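You operate a simulated robot arm through the tools that you are given. There is no shell and no other tool. Be economical: measure what you need, move in short steps, check, and stop when the job is done.

Carry out the task below with a simulated robot arm. There is one attempt and no reset: what you move stays moved.

TASK
Set one popper on the patch of the brown strap and lay it in the grey tray.
Fine: strap on the die, slide in, one press of the lever with the hand clear of the ram, slide out.

The check looks at the end state, three seconds after you hand in, the way a careful person would. Anything else that was tipped, shoved, dropped, spilled or broken makes it a failure.

THE ROBOT
A 6-joint arm with a two-finger gripper, fixed in place. Base frame: the origin is at the foot of the arm, x ahead of it, y to its left, z up; the work surface is at about z = 0.78. Units: m, degrees, N and s.
Its first joint turns from -166.0 to 166.0 degrees. Payload 2.45 kg.
The tool frame sits at the grasp point between the pads (the TCP): z along the fingers, y along the line on which they close. The tips reach 0.02 m beyond it. The gripper opens to 0.14 m. The gripper's body begins 0.168 m behind the TCP.
Orientation is told as [roll, pitch, yaw] about the base's x, y, z axes, in that order, counted from this pose: with the fingers straight down and closing along the base's y, the tool's x points along the base's -x, its y along +y and its z along -z.

THE INTERFACE
- The arm moves only by the tool nudge_tool. Its argument "steps" is a list that holds one entry, the list of rows, each a list of 7 numbers: the shift along the tool's x, y, z in m, then the turn, a rotation vector about the tool's x, y, z in degrees, then the gripper command, from -1 (shut) to 1 (fully open), values between in proportion. In form: [[[x, y, z, rx, ry, rz, hand], ...]]. A call has 1 to 12 rows; each row is the pose to reach, as a shift and turn from the pose commanded when the call began, along the tool's axes at that moment. A row lasts 0.2 s, in which the tool goes at most 0.05 m and 8.6 degrees; a call with a longer step from one row to the next is refused whole, and so is a gripper value outside its range. A pose out of reach is approached as far as the arm can. The call stops where the force on the tool passes 90 N (or 10 N more than at its start, if that is more) or the arm is blocked; 0.2 s more then pass. Each finger travels about 0.045 m/s and halts on what it meets, pressing with about 21 N; the grip force reading is that of the motor and also rises with nothing between the fingers. The clock runs only during rows and for 0.2 s after the last one: add rows that repeat a pose to give the fingers time. It gives the time, the measured TCP pose, the force on the tool (base axes), the opening and the grip force at its end, in the units of the frame above (readings bear some noise), with the torque about the TCP (base axes, N m) and any sound that the robot's microphone picked up.
- Cameras (640 x 400 px; columns grow to the right, rows downward): "scene" is fixed at [0.4015, 0.4992, 1.5023]; the picture's right is [-0.43, -0.90, 0.00], its down [-0.51, 0.24, -0.83] and it looks along [0.75, -0.36, -0.56] (base axes); focal length 375 px, centre (320, 200). "wrist" rides on the gripper at [0.078, 0.011, -0.209] in the tool frame; the picture's right is [-0.14, 0.99, 0.00], its down [-0.92, -0.13, -0.37] and it looks along [-0.36, -0.05, 0.93] (tool axes); focal length 280 px, centre (320, 200). There is no depth. A picture from a camera that has moved, and an enlarged one, comes with that camera's place and axes in the base frame and with its lens.
- camera(camera): a new picture of that camera. The clock stands still meanwhile.
- close_up(camera, box): a new picture of the part [left, top, right, bottom] of that camera's present view, enlarged. The clock stands still meanwhile.
- close_job(): hands the job in; it is judged then, once.

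Go step by step. Nothing tells you positions but the pictures and the camera data: compare them with the known pose of the tool, close in by small moves and look again before you grip or let go. The budget is 120 turns and 76 pictures, counting those below and the enlarged ones. Unless the task says otherwise, let go and move clear before handing in.

The tools are called after "Emit:" as name(argument=value, ...) on one line, values as JSON. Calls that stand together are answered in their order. nudge_tool: Moves the arm, as the interface text tells. Its arguments: {"type":"object","properties":{"steps":{"type":"array","items":{"type":"array","items":{"type":"array","items":{"type":"number"}}}}},"required":["steps"]} The other tools are called the same way: camera (camera) takes a picture; close_up (camera, box) takes an enlarged picture of a part of a camera's view; close_job () hands the job in.

At the start:

```text
time: 0.0
position: [0.8314, -0.1012, 1.1978]
ee_rot: [-0.1, 0.1, 0.0]
force: [0.5, -0.2, -0.4]
torque: [-0.04, -0.05, 0.01]
finger_gap: 0.1401
grip_force: 0.2
```

scene: 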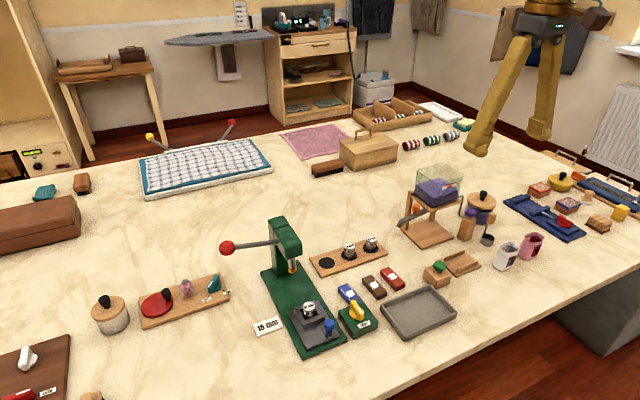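
wrist: 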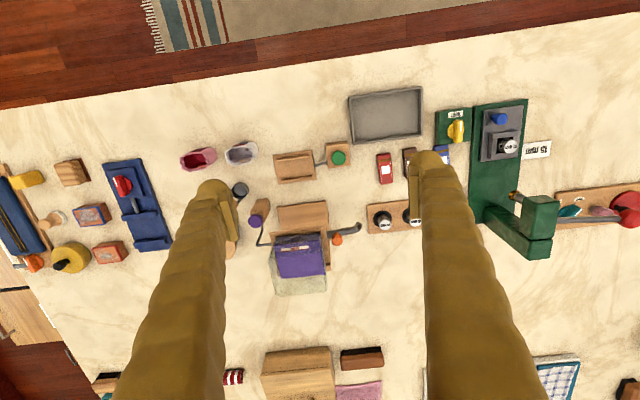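

I see a green lever press with a slide carrying a die, and three small straps (blue, brown, red) beside it, with the grey tray near. I'll enlarge the press area first.

Emit:
close_up(camera="scene", box=[210, 200, 370, 360])

Emit:
close_up(camera="scene", box=[310, 220, 470, 350])

Emit:
close_up(camera="wrist", box=[340, 80, 580, 270])

```text
2.50 times, centred on (290, 280) of scene
camera zoom: at [0.4015, 0.4992, 1.5023], right [-0.43, -0.9, 0.0], down [-0.51, 0.24, -0.83], along [0.75, -0.36, -0.56], focal length 937 px, centre (395, 0)
```

zoom: 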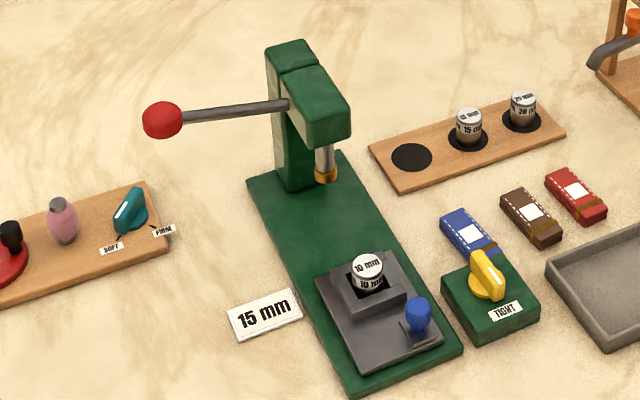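

```text
3.08 times, centred on (390, 285) of scene
camera zoom: at [0.4015, 0.4992, 1.5023], right [-0.43, -0.9, 0.0], down [-0.51, 0.24, -0.83], along [0.75, -0.36, -0.56], focal length 1153 px, centre (105, -62)
```

zoom: 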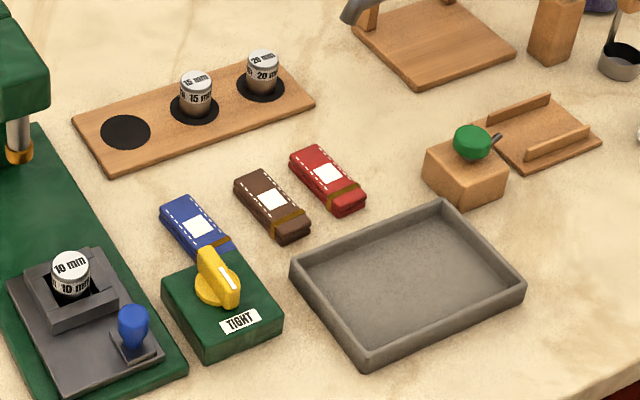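

```text
2.11 times, centred on (460, 175) of wrist
camera zoom: at [0.7522, -0.09, 1.4058], right [0.14, 0.99, 0.0], down [0.92, -0.13, 0.37], along [0.36, -0.05, -0.93], focal length 590 px, centre (25, 253)
```

zoom: 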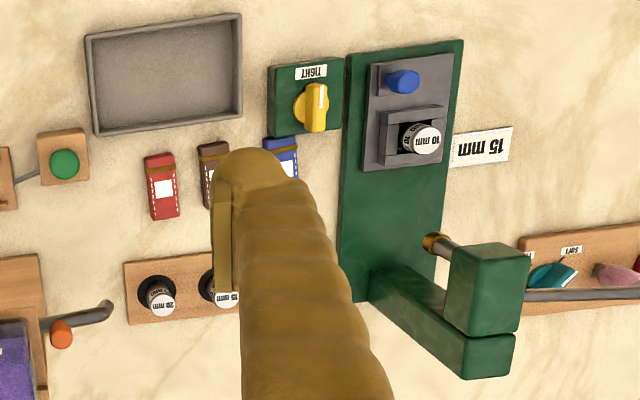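

The slide holds a 10 mm die, while a card beside the press says 15 mm and a rack has 15 mm and 20 mm dies with one empty place. I'll move above the press to look closer before deciding.

Emit:
nudge_tool(steps=[[[0, 0.05, 0, 0, 0, 0, 1], [0, 0.1, 0, 0, 0, 0, 1], [0.01, 0.15, 0, 0, 0, 0, 1], [0.02, 0.2, 0, 0, 0, 0, 1], [0.03, 0.25, 0, 0, 0, 0, 1], [0.04, 0.3, 0, 0, 0, 0, 1], [0.05, 0.34, 0, 0, 0, 0, 1], [0.05, 0.34, 0, 0, 0, 0, 1]]])

Emit:
camera(camera="wrist")

```text
refused: row 3 steps farther than a row can; nothing moved
```

```text
70 pictures are left
camera wrist: at [0.7522, -0.09, 1.4058], right [0.14, 0.99, 0.0], down [0.92, -0.13, 0.37], along [0.36, -0.05, -0.93], focal length 280 px, centre (320, 200)
```

wrist: 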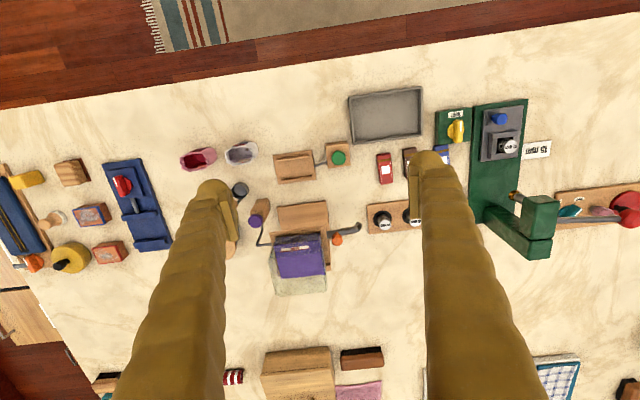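

Row step slightly over the limit; I'll repeat with smaller steps, to look from above the press.

Emit:
nudge_tool(steps=[[[0.005, 0.045, 0, 0, 0, 0, 1], [0.01, 0.09, 0, 0, 0, 0, 1], [0.015, 0.135, 0, 0, 0, 0, 1], [0.02, 0.18, 0, 0, 0, 0, 1], [0.03, 0.22, 0, 0, 0, 0, 1], [0.04, 0.26, 0, 0, 0, 0, 1], [0.05, 0.3, 0, 0, 0, 0, 1], [0.05, 0.34, 0, 0, 0, 0, 1], [0.05, 0.34, 0, 0, 0, 0, 1]]])

Emit:
camera(camera="wrist")

```text
time: 2.0
position: [0.7807, 0.2367, 1.1997]
ee_rot: [0.0, 0.0, 0.1]
force: [0.6, -0.5, -0.2]
torque: [0.02, 0.03, 0.01]
finger_gap: 0.1401
grip_force: 0.1
```

```text
69 pictures are left
camera wrist: at [0.7017, 0.2474, 1.4085], right [0.14, 0.99, 0.0], down [0.92, -0.13, 0.37], along [0.36, -0.05, -0.93], focal length 280 px, centre (320, 200)
```

wrist: 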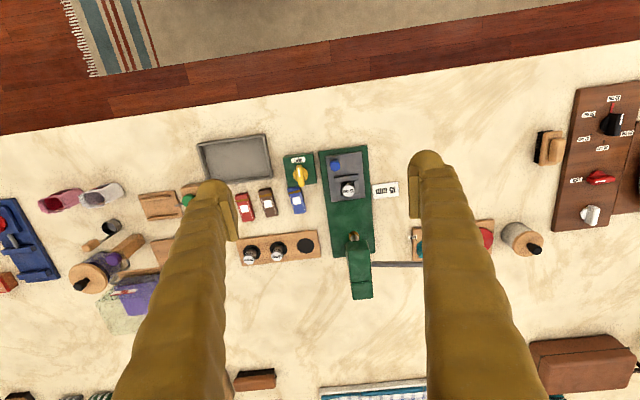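

Emit:
close_up(camera="wrist", box=[230, 130, 410, 310])

Emit:
close_up(camera="wrist", box=[275, 140, 345, 220])

```text
2.22 times, centred on (320, 220) of wrist
camera zoom: at [0.7017, 0.2474, 1.4085], right [0.14, 0.99, 0.0], down [0.92, -0.13, 0.37], along [0.36, -0.05, -0.93], focal length 623 px, centre (320, 156)
```

zoom: 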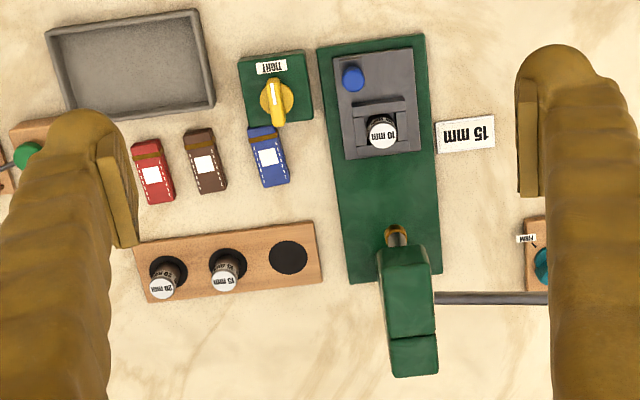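

```text
5.00 times, centred on (310, 180) of wrist
camera zoom: at [0.7017, 0.2474, 1.4085], right [0.14, 0.99, 0.0], down [0.92, -0.13, 0.37], along [0.36, -0.05, -0.93], focal length 1402 px, centre (370, 300)
```

zoom: 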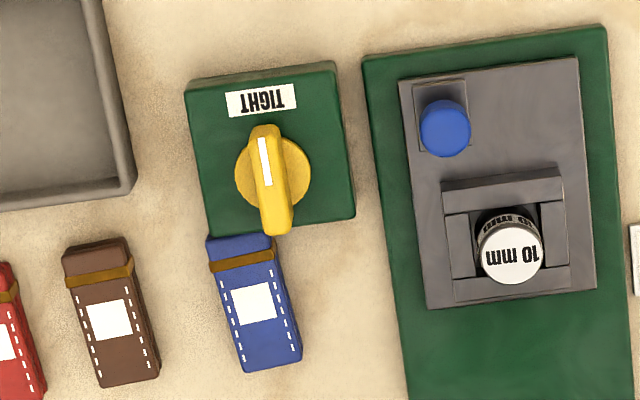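

The press is aligned with the base axes (x 0.83–1.10, y 0.23–0.33); die about (0.905, 0.28, top 0.845), ram about (1.005, 0.28), yellow TIGHT knob about (0.86, 0.185). I take the knob to be the die lock, so it must be loosened to swap in the 15 mm die. I'll come lower for a good look.

Emit:
nudge_tool(steps=[[[0, -0.01, 0.045, 0, 0, 0, 1], [0, -0.02, 0.09, 0, 0, 0, 1], [0, -0.03, 0.135, 0, 0, 0, 1], [0, -0.035, 0.18, 0, 0, 0, 1], [0, -0.04, 0.2, 0, 0, 0, 1], [0, -0.04, 0.2, 0, 0, 0, 1]]])

Emit:
camera(camera="wrist")

```text
time: 3.4
position: [0.7812, 0.1975, 0.9993]
ee_rot: [-0.1, 0.0, 0.0]
force: [-0.9, 0.0, -0.6]
torque: [-0.02, -0.01, -0.01]
finger_gap: 0.14
grip_force: 0.1
```

```text
66 pictures are left
camera wrist: at [0.7026, 0.2097, 1.2072], right [0.14, 0.99, 0.0], down [0.92, -0.13, 0.37], along [0.37, -0.05, -0.93], focal length 280 px, centre (320, 200)
```

wrist: 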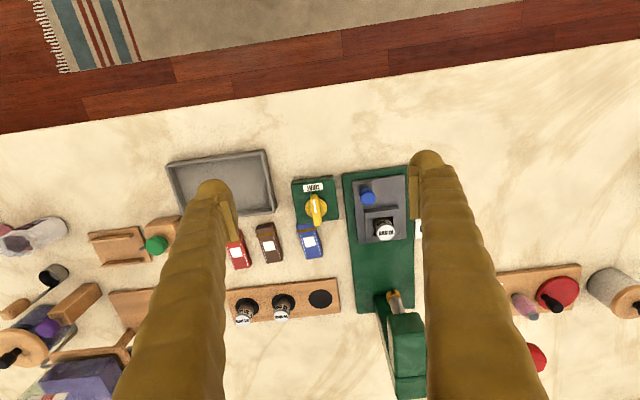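

Emit:
close_up(camera="wrist", box=[240, 170, 420, 330])

Emit:
close_up(camera="scene", box=[295, 280, 395, 345])

```text
2.50 times, centred on (330, 250) of wrist
camera zoom: at [0.7026, 0.2097, 1.2072], right [0.14, 0.99, 0.0], down [0.92, -0.13, 0.37], along [0.37, -0.05, -0.93], focal length 701 px, centre (295, 75)
```

zoom: 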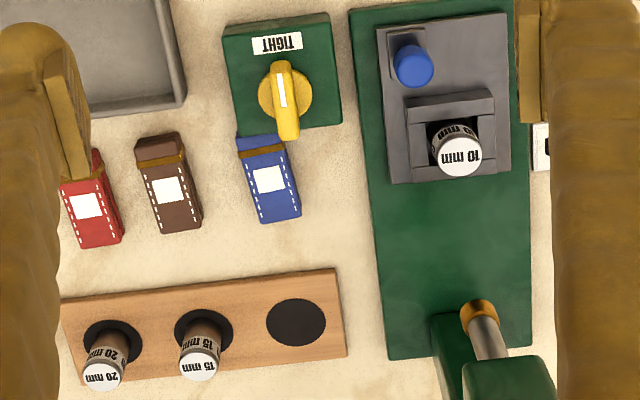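

```text
6.15 times, centred on (345, 312) of scene
camera zoom: at [0.4015, 0.4992, 1.5023], right [-0.43, -0.9, 0.0], down [-0.51, 0.24, -0.83], along [0.75, -0.36, -0.56], focal length 2306 px, centre (166, -492)
```

zoom: 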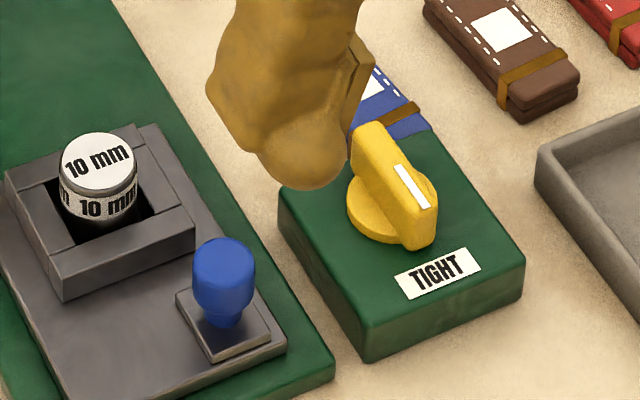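

The knob's pointer stands at TIGHT; handle along x, centre about (0.861, 0.185). I'll go above it with a narrowed hand and check.

Emit:
nudge_tool(steps=[[[-0.03, -0.004, 0.02, 0, 0, 0, 0.4], [-0.06, -0.008, 0.05, 0, 0, 0, -0.1], [-0.08, -0.0125, 0.09, 0, 0, 0, -0.15], [-0.08, -0.0125, 0.1, 0, 0, 0, -0.15], [-0.08, -0.0125, 0.1, 0, 0, 0, -0.15], [-0.08, -0.0125, 0.1, 0, 0, 0, -0.15]]])

Emit:
camera(camera="wrist")

Emit:
close_up(camera="scene", box=[295, 260, 395, 345])

```text
time: 4.8
position: [0.8631, 0.1863, 0.8989]
ee_rot: [0.1, -0.1, 0.0]
force: [0.5, -0.3, -0.3]
torque: [-0.01, 0.02, -0.01]
finger_gap: 0.0595
grip_force: 0.0
```

```text
63 pictures are left
camera wrist: at [0.785, 0.1965, 1.1075], right [0.14, 0.99, 0.0], down [0.92, -0.13, 0.37], along [0.36, -0.05, -0.93], focal length 280 px, centre (320, 200)
```

wrist: 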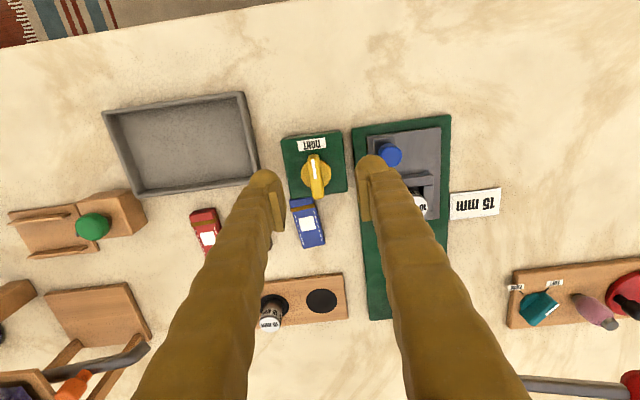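

```text
4.71 times, centred on (345, 302) of scene
camera zoom: at [0.4015, 0.4992, 1.5023], right [-0.43, -0.9, 0.0], down [-0.51, 0.24, -0.83], along [0.75, -0.36, -0.56], focal length 1763 px, centre (202, -282)
```

zoom: 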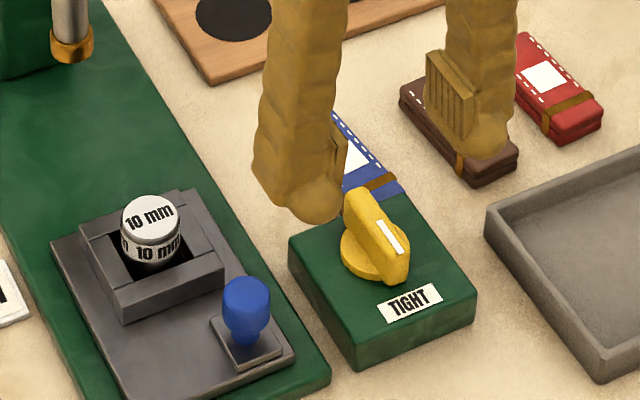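

The tool stands right over the knob (3 mm off in y). I'll lower, with fingers either side, and look before closing.

Emit:
nudge_tool(steps=[[[0, -0.003, 0.025, 0, 0, 0, -0.15], [0, -0.003, 0.045, 0, 0, 0, -0.15], [0, -0.003, 0.045, 0, 0, 0, -0.15]]])

Emit:
close_up(camera="scene", box=[295, 260, 395, 345])

```text
time: 5.6
position: [0.8625, 0.1824, 0.8544]
ee_rot: [-0.1, 0.0, 0.1]
force: [-0.7, -0.1, 0.6]
torque: [-0.02, -0.01, -0.02]
finger_gap: 0.0595
grip_force: 0.1
```

```text
4.71 times, centred on (345, 302) of scene
camera zoom: at [0.4015, 0.4992, 1.5023], right [-0.43, -0.9, 0.0], down [-0.51, 0.24, -0.83], along [0.75, -0.36, -0.56], focal length 1763 px, centre (202, -282)
```

zoom: 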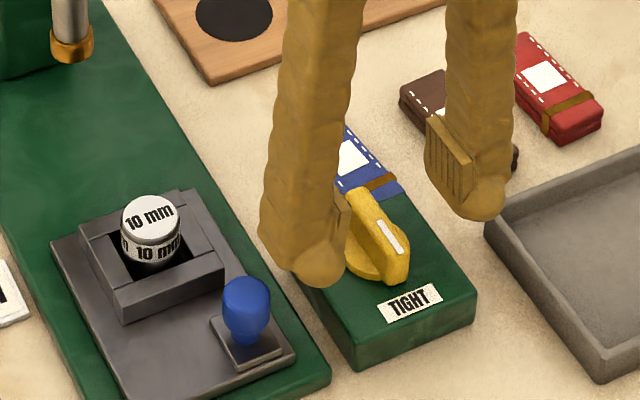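

Fingers straddle the handle; closing gently.

Emit:
nudge_tool(steps=[[[0, 0, 0, 0, 0, 0, -1], [0, 0, 0, 0, 0, 0, -1], [0, 0, 0, 0, 0, 0, -1], [0, 0, 0, 0, 0, 0, -1]]])

Emit:
close_up(camera="scene", box=[295, 260, 395, 345])

```text
time: 6.6
position: [0.8626, 0.1822, 0.854]
ee_rot: [0.1, -0.1, 0.0]
force: [0.5, 0.1, 0.1]
torque: [0.0, 0.02, -0.02]
finger_gap: 0.0
grip_force: 20.8
```

```text
4.71 times, centred on (345, 302) of scene
camera zoom: at [0.4015, 0.4992, 1.5023], right [-0.43, -0.9, 0.0], down [-0.51, 0.24, -0.83], along [0.75, -0.36, -0.56], focal length 1763 px, centre (202, -282)
```

zoom: 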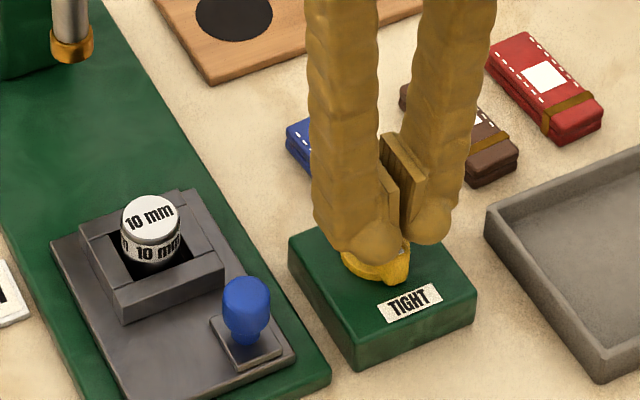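

The fingers closed above the handle (gap 0), so it is lower than I reckoned. I'll open, go 13 mm lower, and close again.

Emit:
nudge_tool(steps=[[[0, 0, -0.01, 0, 0, 0, -0.4], [0, 0, -0.01, 0, 0, 0, -0.4], [0, 0, -0.01, 0, 0, 0, -0.4], [0, 0, 0.013, 0, 0, 0, -0.4], [0, 0, 0.013, 0, 0, 0, -0.4], [0, 0, 0.013, 0, 0, 0, -1], [0, 0, 0.013, 0, 0, 0, -1], [0, 0, 0.013, 0, 0, 0, -1], [0, 0, 0.013, 0, 0, 0, -1]]])

Emit:
close_up(camera="scene", box=[295, 260, 395, 345])

```text
time: 8.6
position: [0.861, 0.1794, 0.8391]
ee_rot: [-0.1, -0.1, -0.2]
force: [1.3, -53.3, -0.9]
torque: [-0.65, 0.0, -0.23]
finger_gap: 0.0121
grip_force: 38.6
```

```text
4.71 times, centred on (345, 302) of scene
camera zoom: at [0.4015, 0.4992, 1.5023], right [-0.43, -0.9, 0.0], down [-0.51, 0.24, -0.83], along [0.75, -0.36, -0.56], focal length 1763 px, centre (202, -282)
```

zoom: 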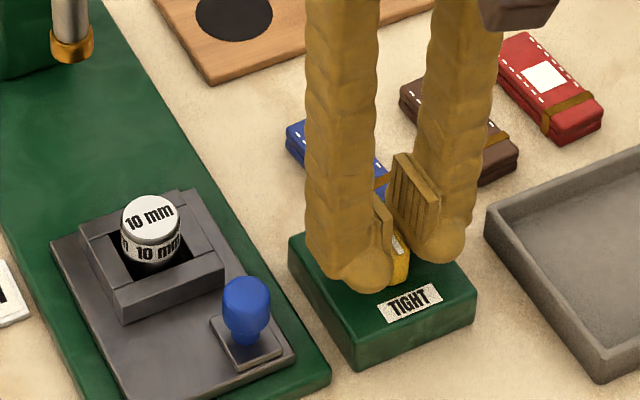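

It grips the 12 mm handle but is about 4 mm off centre (53 N sideways). I'll ease the tool towards -y to relax it.

Emit:
nudge_tool(steps=[[[0, -0.002, 0, 0, 0, 0, -1], [0, -0.004, 0, 0, 0, 0, -1], [0, -0.004, 0, 0, 0, 0, -1]]])

```text
time: 9.4
position: [0.861, 0.1808, 0.8382]
ee_rot: [0.0, 0.0, 0.0]
force: [7.4, -12.6, -6.2]
torque: [-0.15, -0.17, -0.02]
finger_gap: 0.0119
grip_force: 38.7
```

Relaxed. Now I'll try turning anticlockwise (seen from above) to loosen.

Emit:
nudge_tool(steps=[[[0, -0.001, 0, 0, 0, -6, -1], [0, -0.001, 0, 0, 0, -12, -1], [0, -0.001, 0, 0, 0, -18, -1], [0, -0.001, 0, 0, 0, -18, -1]]])

Emit:
close_up(camera="scene", box=[295, 260, 395, 345])

```text
time: 10.4
position: [0.8608, 0.177, 0.839]
ee_rot: [0.0, -0.1, 18.0]
force: [31.5, -46.3, -7.0]
torque: [-0.53, -0.1, -0.54]
finger_gap: 0.0123
grip_force: 39.2
```

```text
4.71 times, centred on (345, 302) of scene
camera zoom: at [0.4015, 0.4992, 1.5023], right [-0.43, -0.9, 0.0], down [-0.51, 0.24, -0.83], along [0.75, -0.36, -0.56], focal length 1763 px, centre (202, -282)
```

zoom: 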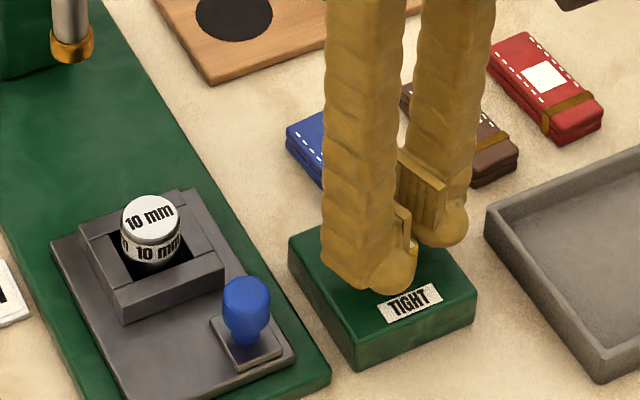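

It turned 18°, with side load from a small centring error. I'll ease that and go on turning.

Emit:
nudge_tool(steps=[[[-0.0016, -0.0045, 0, 0, 0, 0, -1], [-0.0016, -0.0045, 0, 0, 0, 0, -1]]])

Emit:
nudge_tool(steps=[[[0, 0, 0, 0, 0, -8, -1], [0, 0, 0, 0, 0, -16, -1], [0, 0, 0, 0, 0, -24, -1], [0, 0, 0, 0, 0, -24, -1]]])

```text
time: 11.0
position: [0.8613, 0.1763, 0.8396]
ee_rot: [0.1, 0.1, 18.1]
force: [-18.9, 0.4, 8.9]
torque: [0.01, 0.2, 0.0]
finger_gap: 0.012
grip_force: 39.0
```

```text
time: 12.0
position: [0.8637, 0.1717, 0.8402]
ee_rot: [-0.1, 0.0, 41.9]
force: [-3.7, -52.9, 24.6]
torque: [-0.66, -0.03, -0.37]
finger_gap: 0.012
grip_force: 39.1
```

Emit:
close_up(camera="scene", box=[295, 260, 395, 345])

Emit:
close_up(camera="wrist", box=[220, 110, 420, 250])

```text
4.71 times, centred on (345, 302) of scene
camera zoom: at [0.4015, 0.4992, 1.5023], right [-0.43, -0.9, 0.0], down [-0.51, 0.24, -0.83], along [0.75, -0.36, -0.56], focal length 1763 px, centre (202, -282)
```

zoom: 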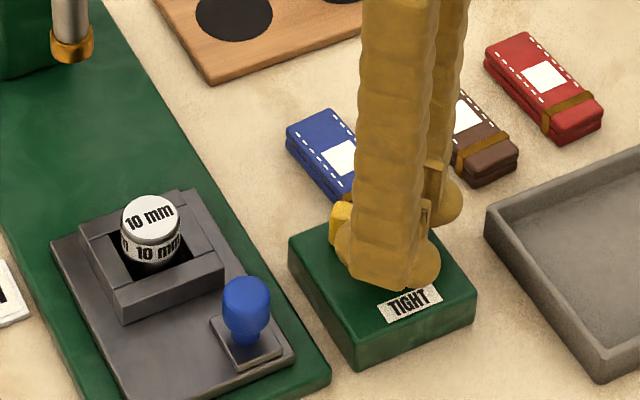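

```text
2.86 times, centred on (320, 180) of wrist
camera zoom: at [0.798, 0.1287, 1.0484], right [-0.56, 0.83, 0.0], down [0.77, 0.52, 0.37], along [0.31, 0.21, -0.93], focal length 801 px, centre (320, 257)
```

zoom: 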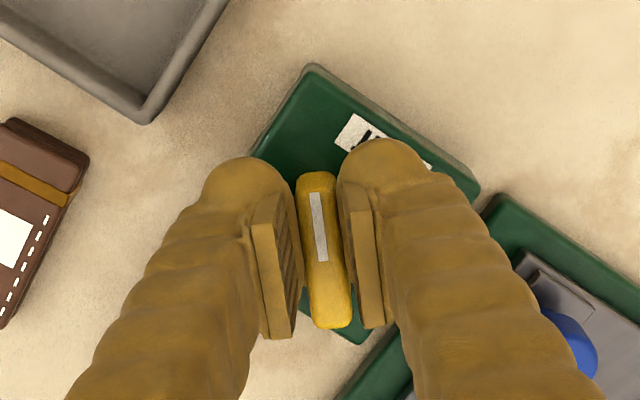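

The handle is turning with the hand, the box is unmoved. I'll recentre and continue the turn.

Emit:
nudge_tool(steps=[[[0.0025, -0.0035, 0, 0, 0, 0, -1], [0.0025, -0.0035, 0, 0, 0, -8, -1], [0.0025, -0.0035, 0, 0, 0, -16, -1], [0.0025, -0.0035, 0, 0, 0, -16, -1]]])

```text
time: 13.0
position: [0.8648, 0.1713, 0.8392]
ee_rot: [-0.2, -0.2, 58.0]
force: [63.9, 2.8, 12.0]
torque: [-0.12, -0.73, -0.5]
finger_gap: 0.0121
grip_force: 38.7
```

Emit:
nudge_tool(steps=[[[-0.0026, -0.0042, 0, 0, 0, 0, -1], [-0.0026, -0.0042, 0, 0, 0, 0, -1]]])

Emit:
nudge_tool(steps=[[[0, 0, 0, 0, 0, -8, -1], [0, 0, 0, 0, 0, -16, -1], [0, 0, 0, 0, 0, -16, -1]]])

```text
time: 13.6
position: [0.8665, 0.1711, 0.8393]
ee_rot: [0.0, 0.1, 58.0]
force: [-3.2, 13.1, 37.8]
torque: [-0.09, 0.19, 0.08]
finger_gap: 0.0119
grip_force: 38.3
```

```text
time: 14.4
position: [0.8688, 0.1683, 0.84]
ee_rot: [0.0, 0.0, 74.1]
force: [12.4, 3.2, 20.7]
torque: [0.14, -0.19, -0.13]
finger_gap: 0.0118
grip_force: 39.2
```

Emit:
nudge_tool(steps=[[[0, 0, 0, 0, 0, -8, -1], [0, 0, 0, 0, 0, -16, -1], [0, 0, 0, 0, 0, -16, -1]]])

Emit:
close_up(camera="wrist", box=[220, 110, 420, 250])

Emit:
close_up(camera="scene", box=[295, 260, 395, 345])

```text
time: 15.2
position: [0.8707, 0.1682, 0.8394]
ee_rot: [-0.1, 0.0, 90.1]
force: [70.1, -25.2, 4.9]
torque: [-0.49, -0.74, -0.77]
finger_gap: 0.0124
grip_force: 38.3
```

```text
2.86 times, centred on (320, 180) of wrist
camera zoom: at [0.8598, 0.0906, 1.0481], right [-0.99, 0.14, 0.0], down [0.13, 0.92, 0.37], along [0.05, 0.36, -0.93], focal length 801 px, centre (320, 257)
```

zoom: 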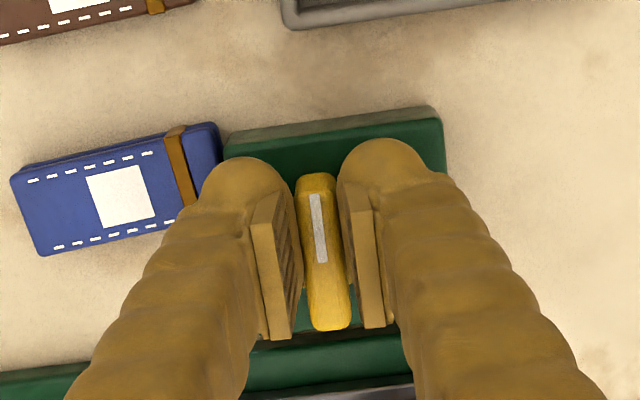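

```text
4.71 times, centred on (345, 302) of scene
camera zoom: at [0.4015, 0.4992, 1.5023], right [-0.43, -0.9, 0.0], down [-0.51, 0.24, -0.83], along [0.75, -0.36, -0.56], focal length 1763 px, centre (202, -282)
```

zoom: 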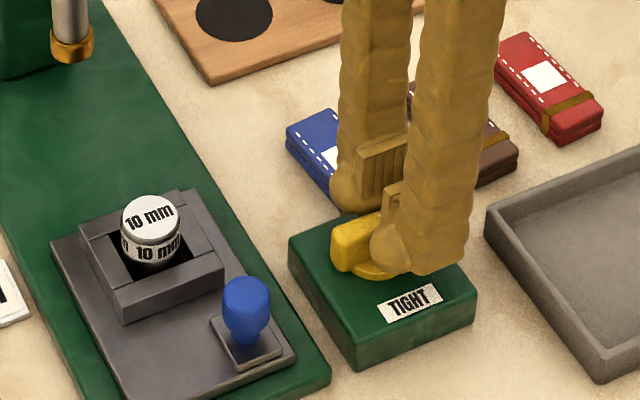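

The handle has turned a quarter turn away from TIGHT. I'll let go, rise, turn the hand back and look at the die and box.

Emit:
nudge_tool(steps=[[[0, 0, 0, 0, 0, 0, -0.6], [0, 0, 0, 0, 0, 0, -0.6], [0, 0, 0, 0, 0, 0, -0.6], [0, 0, -0.03, 0, 0, 0, -0.6], [0, 0, -0.07, 0, 0, 0, -0.4], [0, 0, -0.11, 0, 0, 0, -0.2], [0, 0, -0.11, 0, 0, 8, -0.15], [0, 0, -0.11, 0, 0, 16, -0.15], [0, 0, -0.11, 0, 0, 24, -0.15], [0, 0, -0.11, 0, 0, 32, -0.15], [0, 0, -0.11, 0, 0, 40, -0.15], [0, 0, -0.11, 0, 0, 48, -0.15]]])

Emit:
nudge_tool(steps=[[[0, 0, 0, 0, 0, 8, -0.15], [0, 0, 0, 0, 0, 16, -0.15], [0, 0, 0, 0, 0, 24, -0.15], [0, 0, 0, 0, 0, 32, -0.15], [0, 0, 0, 0, 0, 40, -0.15], [0, 0, 0, 0, 0, 42, -0.15], [0, 0, 0, 0, 0, 42, -0.15]]])

Emit:
close_up(camera="wrist", box=[260, 100, 460, 240])

Emit:
close_up(camera="scene", box=[290, 270, 390, 345])

```text
time: 17.8
position: [0.8684, 0.1696, 0.949]
ee_rot: [0.0, 0.0, 41.8]
force: [-0.1, -0.4, 0.2]
torque: [0.03, -0.01, 0.03]
finger_gap: 0.0595
grip_force: 0.0
```

```text
time: 19.4
position: [0.8683, 0.1696, 0.9479]
ee_rot: [0.0, 0.0, 0.0]
force: [-0.5, -1.0, -0.2]
torque: [0.0, 0.02, -0.02]
finger_gap: 0.0595
grip_force: 0.0
```

```text
2.86 times, centred on (360, 170) of wrist
camera zoom: at [0.7904, 0.1812, 1.157], right [0.14, 0.99, 0.0], down [0.92, -0.13, 0.37], along [0.36, -0.05, -0.93], focal length 801 px, centre (206, 286)
```

zoom: 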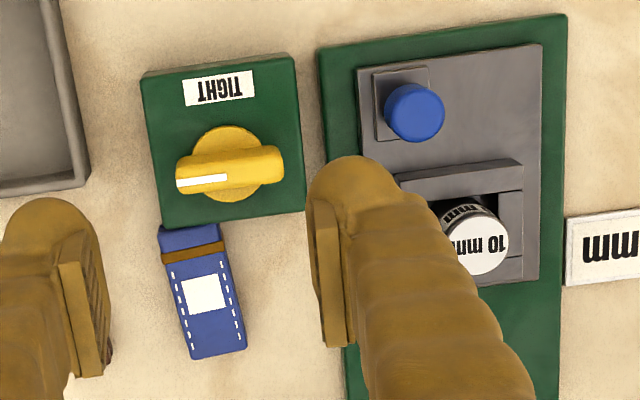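

```text
5.33 times, centred on (340, 308) of scene
camera zoom: at [0.4015, 0.4992, 1.5023], right [-0.43, -0.9, 0.0], down [-0.51, 0.24, -0.83], along [0.75, -0.36, -0.56], focal length 1998 px, centre (213, -373)
```

zoom: 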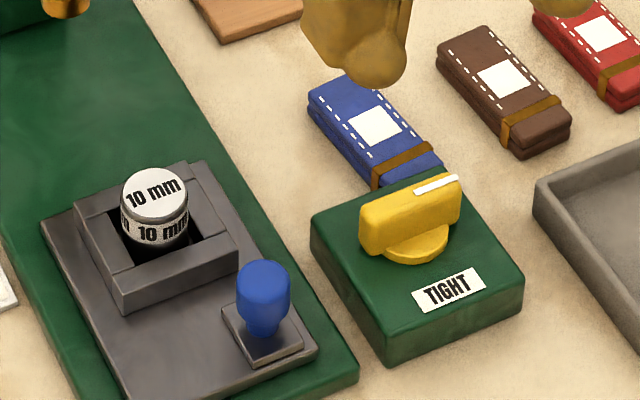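

The knob now points away from TIGHT and the box hasn't moved. Next the 10 mm die at about (0.908, 0.279): I'll hover above it.

Emit:
nudge_tool(steps=[[[-0.01, 0.04, 0, 0, 0, 0, -0.15], [-0.02, 0.08, 0, 0, 0, 0, -0.15], [-0.04, 0.109, 0.01, 0, 0, 0, -0.15], [-0.04, 0.109, 0.048, 0, 0, 0, -0.15], [-0.04, 0.109, 0.048, 0, 0, 0, -0.15]]])

Emit:
close_up(camera="wrist", box=[230, 110, 430, 250])

Emit:
close_up(camera="scene", box=[265, 260, 365, 345])

```text
time: 20.6
position: [0.9077, 0.2796, 0.9015]
ee_rot: [0.0, 0.0, 0.0]
force: [0.7, 1.3, -0.6]
torque: [-0.01, 0.01, -0.01]
finger_gap: 0.0596
grip_force: 0.0
```

```text
2.86 times, centred on (330, 180) of wrist
camera zoom: at [0.8287, 0.29, 1.1104], right [0.14, 0.99, 0.0], down [0.92, -0.13, 0.37], along [0.37, -0.05, -0.93], focal length 801 px, centre (291, 257)
```

zoom: 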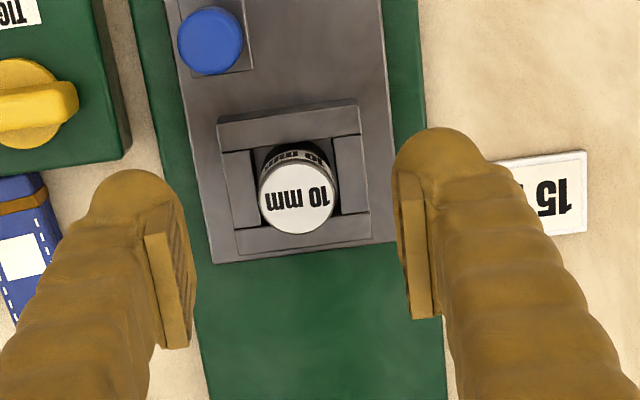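

```text
4.71 times, centred on (315, 302) of scene
camera zoom: at [0.4015, 0.4992, 1.5023], right [-0.43, -0.9, 0.0], down [-0.51, 0.24, -0.83], along [0.75, -0.36, -0.56], focal length 1763 px, centre (344, -282)
```

zoom: 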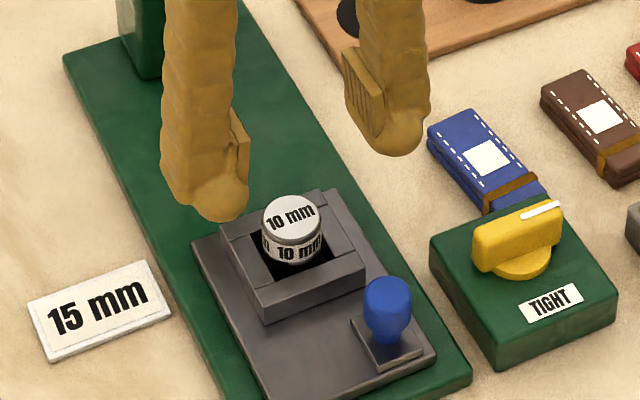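

The hand is nearly over the die, needs about 3 mm in x and 2 mm in y. I'll lower gently until the tips are beside the die's top and look.

Emit:
nudge_tool(steps=[[[-0.0035, 0.0015, 0.02, 0, 0, 0, -0.15], [-0.0035, 0.0015, 0.04, 0, 0, 0, -0.15], [-0.0035, 0.0015, 0.048, 0, 0, 0, -0.15], [-0.0035, 0.0015, 0.048, 0, 0, 0, -0.15]]])

Emit:
close_up(camera="wrist", box=[230, 110, 430, 250])

Emit:
close_up(camera="scene", box=[265, 260, 365, 345])

```text
time: 21.6
position: [0.9114, 0.2807, 0.8517]
ee_rot: [-0.1, 0.0, -0.1]
force: [-0.2, -0.2, -0.3]
torque: [-0.03, -0.04, 0.03]
finger_gap: 0.0594
grip_force: 0.0
```

```text
2.86 times, centred on (330, 180) of wrist
camera zoom: at [0.8333, 0.2922, 1.061], right [0.14, 0.99, 0.0], down [0.92, -0.13, 0.37], along [0.36, -0.05, -0.93], focal length 801 px, centre (291, 257)
```

zoom: 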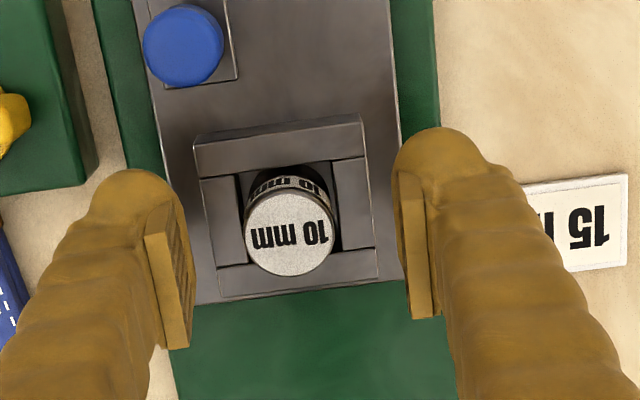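

```text
4.71 times, centred on (315, 302) of scene
camera zoom: at [0.4015, 0.4992, 1.5023], right [-0.43, -0.9, 0.0], down [-0.51, 0.24, -0.83], along [0.75, -0.36, -0.56], focal length 1763 px, centre (344, -282)
```

zoom: 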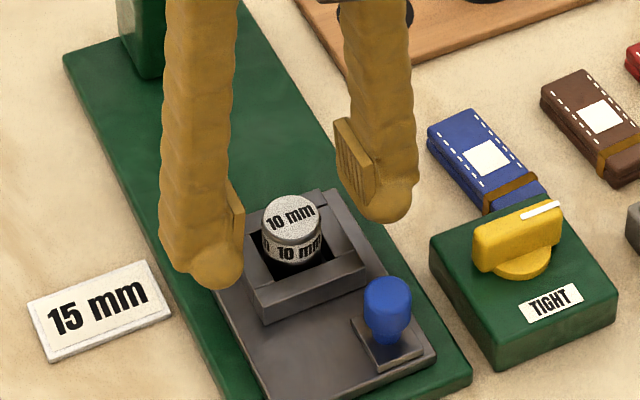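

The tips look to be beside the die's top and above the socket walls. Closing.

Emit:
nudge_tool(steps=[[[0, 0, 0, 0, 0, 0, -0.6], [0, 0, 0, 0, 0, 0, -1], [0, 0, 0, 0, 0, 0, -1], [0, 0, 0, 0, 0, 0, -1]]])

Emit:
close_up(camera="scene", box=[265, 260, 365, 345])

```text
time: 22.6
position: [0.9119, 0.2804, 0.8544]
ee_rot: [0.1, -0.2, -0.2]
force: [0.2, -5.3, 29.2]
torque: [-0.17, -0.09, -0.02]
finger_gap: 0.006
grip_force: 20.7
```

```text
4.71 times, centred on (315, 302) of scene
camera zoom: at [0.4015, 0.4992, 1.5023], right [-0.43, -0.9, 0.0], down [-0.51, 0.24, -0.83], along [0.75, -0.36, -0.56], focal length 1763 px, centre (344, -282)
```

zoom: 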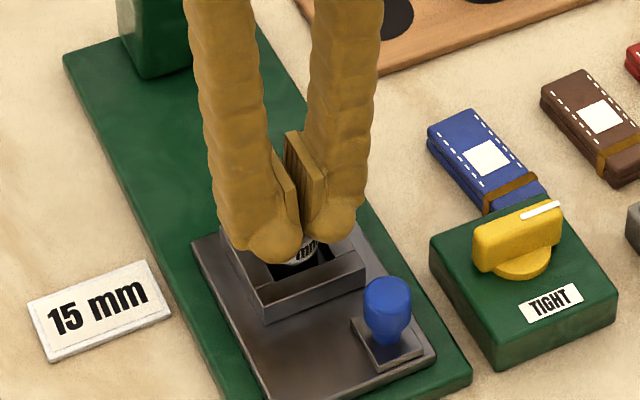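

The fingers slid over the die's top: the top is at about z 0.835. I'll rise, open, shift slightly to x 0.914 and go in about 10 mm deeper.

Emit:
nudge_tool(steps=[[[0, 0, -0.008, 0, 0, 0, -0.6], [-0.003, 0, -0.008, 0, 0, 0, -0.3], [-0.003, 0, -0.008, 0, 0, 0, -0.3], [-0.003, 0, 0, 0, 0, 0, -0.3], [-0.003, 0, 0.009, 0, 0, 0, -0.3], [-0.003, 0, 0.009, 0, 0, 0, -0.3]]])

Emit:
close_up(camera="wrist", box=[230, 110, 430, 250])

```text
time: 24.0
position: [0.915, 0.2819, 0.8438]
ee_rot: [0.0, 0.0, -0.1]
force: [0.1, -0.8, -0.8]
torque: [-0.04, -0.01, 0.0]
finger_gap: 0.0489
grip_force: 0.1
```

```text
2.86 times, centred on (330, 180) of wrist
camera zoom: at [0.8368, 0.2929, 1.053], right [0.14, 0.99, 0.0], down [0.92, -0.13, 0.37], along [0.36, -0.05, -0.93], focal length 801 px, centre (291, 257)
```

zoom: 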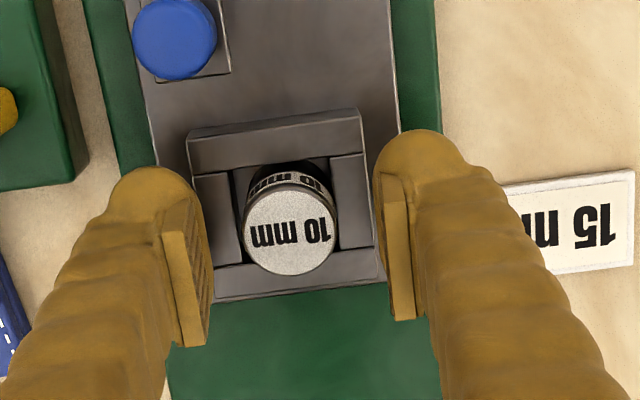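

Emit:
nudge_tool(steps=[[[0, 0, 0, 0, 0, 0, -0.6], [0, 0, 0, 0, 0, 0, -1], [0, 0, 0, 0, 0, 0, -1], [0, 0, 0, 0, 0, 0, -1]]])

Emit:
close_up(camera="wrist", box=[230, 110, 430, 250])

```text
time: 25.0
position: [0.9149, 0.2818, 0.8443]
ee_rot: [0.0, 0.0, -0.1]
force: [0.7, -7.3, 1.4]
torque: [-0.16, 0.05, 0.02]
finger_gap: 0.027
grip_force: 21.1
```

```text
2.86 times, centred on (330, 180) of wrist
camera zoom: at [0.8369, 0.2927, 1.0531], right [0.14, 0.99, 0.0], down [0.92, -0.13, 0.37], along [0.36, -0.05, -0.93], focal length 801 px, centre (291, 257)
```

zoom: 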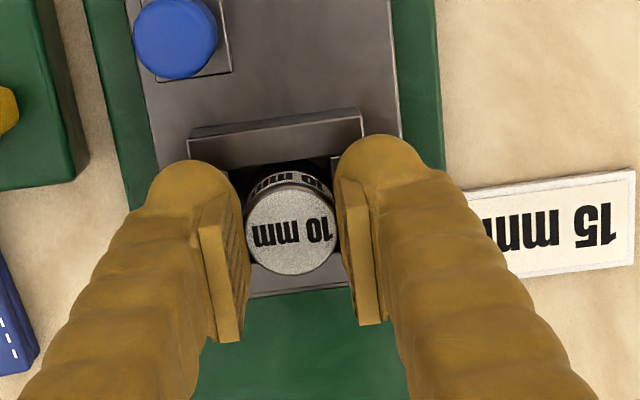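

Gripped at 27 mm. I'll lift it slowly straight up.

Emit:
nudge_tool(steps=[[[0, 0, -0.004, 0, 0, 0, -1], [0, 0, -0.008, 0, 0, 0, -1], [0, 0, -0.015, 0, 0, 0, -1], [0, 0, -0.03, 0, 0, 0, -1], [0, 0, -0.05, 0, 0, 0, -1], [0, 0, -0.08, 0, 0, 0, -1], [0, 0, -0.08, 0, 0, 0, -1]]])

Emit:
close_up(camera="scene", box=[265, 230, 385, 330])

```text
time: 26.6
position: [0.9148, 0.2788, 0.9227]
ee_rot: [0.0, 0.0, -0.1]
force: [-0.3, 0.1, -1.5]
torque: [-0.01, 0.02, 0.01]
finger_gap: 0.0269
grip_force: 21.0
```

```text
4.00 times, centred on (325, 280) of scene
camera zoom: at [0.4015, 0.4992, 1.5023], right [-0.43, -0.9, 0.0], down [-0.51, 0.24, -0.83], along [0.75, -0.36, -0.56], focal length 1499 px, centre (300, -120)
```

zoom: 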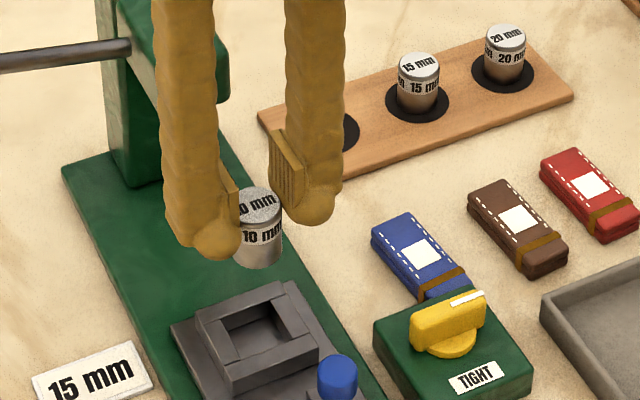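

The 10 mm die is out. Its rack place at about (1.06, 0.162) is beyond vertical-tool reach, so I'll stand the die on clear table near (0.80, 0.40) and regrip it with a tilted tool.

Emit:
nudge_tool(steps=[[[0.03, 0.03, 0, 0, 0, 0, -1], [0.06, 0.06, 0, 0, 0, 0, -1], [0.09, 0.09, 0, 0, 0, 0, -1], [0.115, 0.121, 0, 0, 0, 0, -1], [0.115, 0.121, 0.04, 0, 0, 0, -1], [0.115, 0.121, 0.08, 0, 0, 0, -1], [0.115, 0.121, 0.095, 0, 0, 0, -1], [0.115, 0.121, 0.095, 0, 0, 0, -1]]])

Emit:
camera(camera="scene")

Emit:
camera(camera="wrist")

```text
time: 28.4
position: [0.7988, 0.4022, 0.8272]
ee_rot: [0.0, 0.0, 0.1]
force: [0.2, -0.3, -1.5]
torque: [0.0, -0.01, 0.0]
finger_gap: 0.0267
grip_force: 21.4
```

```text
43 pictures are left
```

scene: 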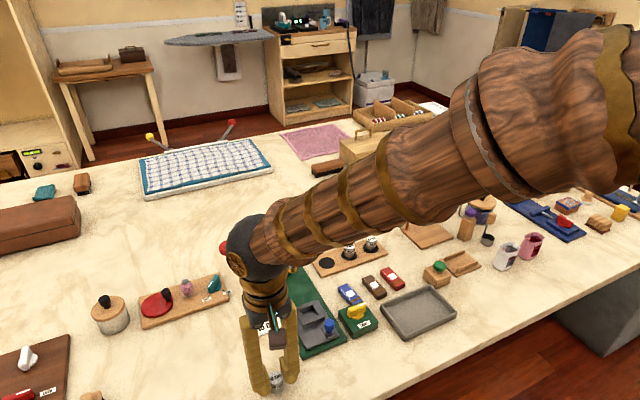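

```text
42 pictures are left
camera wrist: at [0.7208, 0.4132, 1.0368], right [0.14, 0.99, 0.0], down [0.92, -0.13, 0.37], along [0.36, -0.05, -0.93], focal length 280 px, centre (320, 200)
```

wrist: 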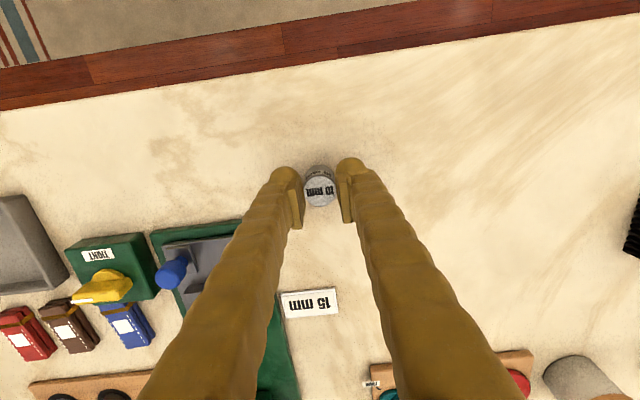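

Spot is clear. Lowering in small steps until the die touches.

Emit:
nudge_tool(steps=[[[0, 0, 0.002, 0, 0, 0, -1], [0, 0, 0.004, 0, 0, 0, -1], [0, 0, 0.006, 0, 0, 0, -1]]])

Emit:
nudge_tool(steps=[[[0, 0, 0.002, 0, 0, 0, -1], [0, 0, 0.003, 0, 0, 0, -1]]])

Emit:
nudge_tool(steps=[[[0, 0, 0.0015, 0, 0, 0, -1], [0, 0, 0.0025, 0, 0, 0, -1]]])

```text
time: 29.2
position: [0.8009, 0.4019, 0.8229]
ee_rot: [0.0, 0.1, 0.0]
force: [-3.6, -1.5, 8.2]
torque: [0.04, 0.11, 0.03]
finger_gap: 0.0267
grip_force: 21.2
```

```text
time: 29.8
position: [0.8007, 0.4028, 0.8198]
ee_rot: [-0.1, -0.1, -0.1]
force: [2.5, -6.6, 18.2]
torque: [-0.15, -0.15, -0.03]
finger_gap: 0.0267
grip_force: 20.9
```

```text
time: 30.4
position: [0.8004, 0.4027, 0.8175]
ee_rot: [0.1, -0.1, 0.0]
force: [0.6, 8.6, 18.9]
torque: [0.14, 0.02, 0.0]
finger_gap: 0.0267
grip_force: 21.7
```

The die stands on the table and the fingers have begun to slip along it. I'll release, rise, and tilt the tool 30° outwards.

Emit:
nudge_tool(steps=[[[0, 0, 0, 0, 0, 0, -0.4], [0, 0, 0, 0, 0, 0, -0.3], [0, 0, 0, 0, 0, 0, -0.3], [0, 0, -0.03, 0, 0, 0, -0.15], [0, 0, -0.06, 0, 0, 0, -0.15], [0, 0, -0.08, 0, -8, 0, -0.15], [0, 0, -0.08, 0, -16, 0, -0.15], [0, 0, -0.08, 0, -24, 0, -0.15], [0, 0, -0.08, 0, -30, 0, -0.15], [0, 0, -0.08, 0, -30, 0, -0.15]]])

Emit:
camera(camera="wrist")

```text
time: 32.6
position: [0.8002, 0.4024, 0.8967]
ee_rot: [0.0, -30.0, 0.0]
force: [0.1, -0.4, -0.5]
torque: [0.03, 0.01, 0.0]
finger_gap: 0.0595
grip_force: 0.1
```

```text
41 pictures are left
camera wrist: at [0.6279, 0.4126, 1.0379], right [0.12, 0.99, 0.07], down [0.61, -0.13, 0.78], along [0.78, -0.05, -0.62], focal length 280 px, centre (320, 200)
```

wrist: 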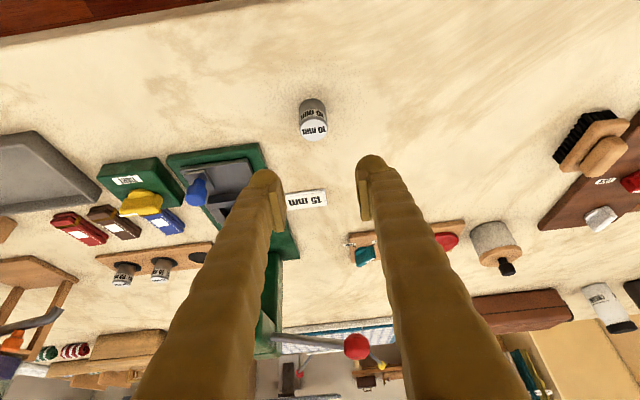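

The die stands upright where expected. I'll lower the tilted tool straight down around it and grip.

Emit:
nudge_tool(steps=[[[0.015, 0, 0.026, 0, 0, 0, -0.15], [0.03, 0, 0.052, 0, 0, 0, -0.15], [0.042, 0, 0.0727, 0, 0, 0, -0.15], [0.042, 0, 0.0727, 0, 0, 0, -0.5], [0.042, 0, 0.0727, 0, 0, 0, -1], [0.042, 0, 0.0727, 0, 0, 0, -1], [0.042, 0, 0.0727, 0, 0, 0, -1]]])

Emit:
close_up(camera="scene", box=[210, 310, 330, 400])

```text
time: 34.2
position: [0.7981, 0.4038, 0.8125]
ee_rot: [0.0, -30.0, 0.0]
force: [0.1, 0.7, -0.1]
torque: [0.02, 0.01, -0.05]
finger_gap: 0.0269
grip_force: 21.0
```

```text
4.44 times, centred on (270, 355) of scene
camera zoom: at [0.4015, 0.4992, 1.5023], right [-0.43, -0.9, 0.0], down [-0.51, 0.24, -0.83], along [0.75, -0.36, -0.56], focal length 1665 px, centre (542, -489)
```

zoom: 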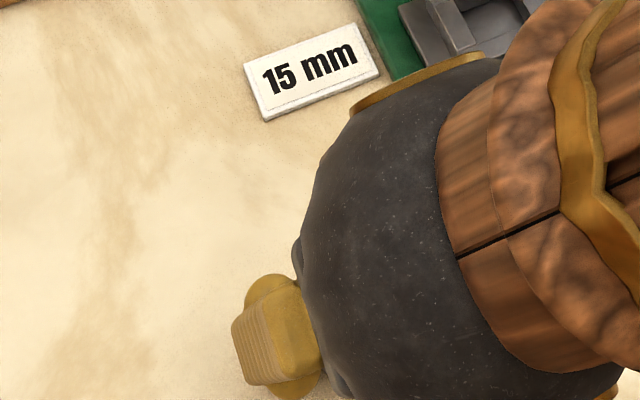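

Gripped with the die upright. I'll lift and carry it over to y 0.162, still short of the rack.

Emit:
nudge_tool(steps=[[[-0.0167, 0, -0.0289, 0, 0, 0, -1], [-0.0333, 0, -0.0577, 0, 0, 0, -1], [-0.055, 0, -0.0953, 0, 0, 0, -1], [-0.062, -0.04, -0.091, 0, 0, 0, -1], [-0.069, -0.08, -0.087, 0, 0, 0, -1], [-0.076, -0.12, -0.083, 0, 0, 0, -1], [-0.083, -0.16, -0.079, 0, 0, 0, -1], [-0.09, -0.2, -0.075, 0, 0, 0, -1], [-0.0983, -0.2405, -0.0703, 0, 0, 0, -1], [-0.0983, -0.2405, -0.0703, 0, 0, 0, -1]]])

Emit:
camera(camera="wrist")

```text
time: 36.4
position: [0.8498, 0.1609, 0.9209]
ee_rot: [0.0, -30.0, 0.1]
force: [0.8, 0.6, -2.2]
torque: [0.01, 0.02, -0.01]
finger_gap: 0.0268
grip_force: 21.0
```

```text
39 pictures are left
camera wrist: at [0.6774, 0.1721, 1.0625], right [0.12, 0.99, 0.07], down [0.61, -0.13, 0.78], along [0.78, -0.05, -0.62], focal length 280 px, centre (320, 200)
```

wrist: 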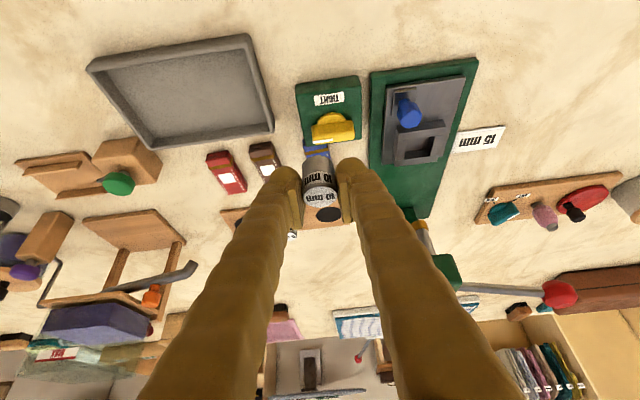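

The empty rack place looks at about (1.056, 0.160). I'll advance to just short of it, higher up, and look again.

Emit:
nudge_tool(steps=[[[-0.0368, 0, 0.0212, 0, 0, 0, -1], [-0.0736, 0, 0.0425, 0, 0, 0, -1], [-0.1104, 0, 0.0637, 0, 0, 0, -1], [-0.1472, 0, 0.085, 0, 0, 0, -1], [-0.1322, 0, 0.111, 0, 0, 0, -1], [-0.1322, 0, 0.111, 0, 0, 0, -1]]])

Emit:
close_up(camera="wrist", box=[220, 110, 420, 250])

Emit:
close_up(camera="scene", box=[260, 210, 400, 310])

```text
time: 37.8
position: [1.0217, 0.1616, 0.8933]
ee_rot: [0.0, -29.9, 0.0]
force: [-0.2, -0.5, -1.0]
torque: [0.0, 0.0, -0.02]
finger_gap: 0.0267
grip_force: 21.1
```

```text
2.86 times, centred on (320, 180) of wrist
camera zoom: at [0.8485, 0.1732, 1.0347], right [0.12, 0.99, 0.07], down [0.61, -0.13, 0.78], along [0.78, -0.05, -0.62], focal length 801 px, centre (320, 257)
```

zoom: 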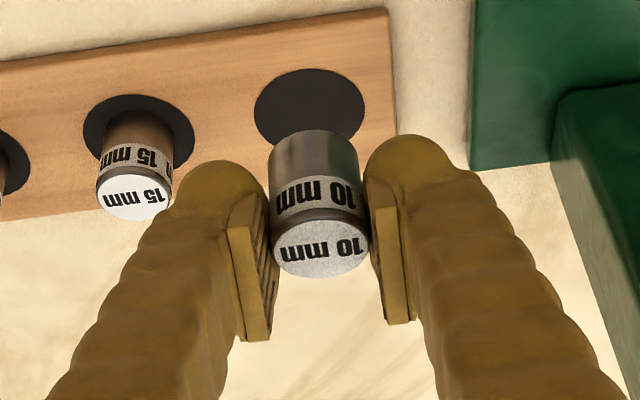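

```text
4.00 times, centred on (330, 260) of scene
camera zoom: at [0.4015, 0.4992, 1.5023], right [-0.43, -0.9, 0.0], down [-0.51, 0.24, -0.83], along [0.75, -0.36, -0.56], focal length 1499 px, centre (280, -40)
```

zoom: 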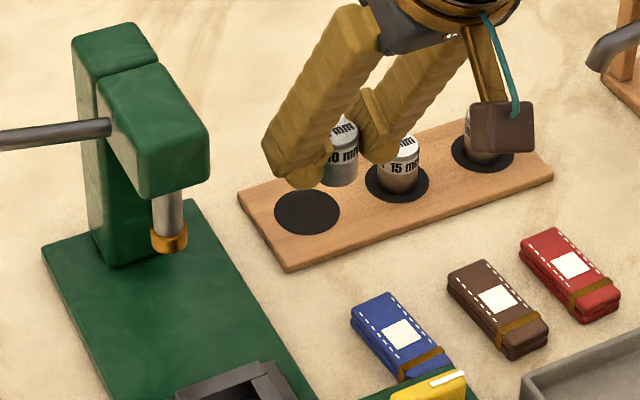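

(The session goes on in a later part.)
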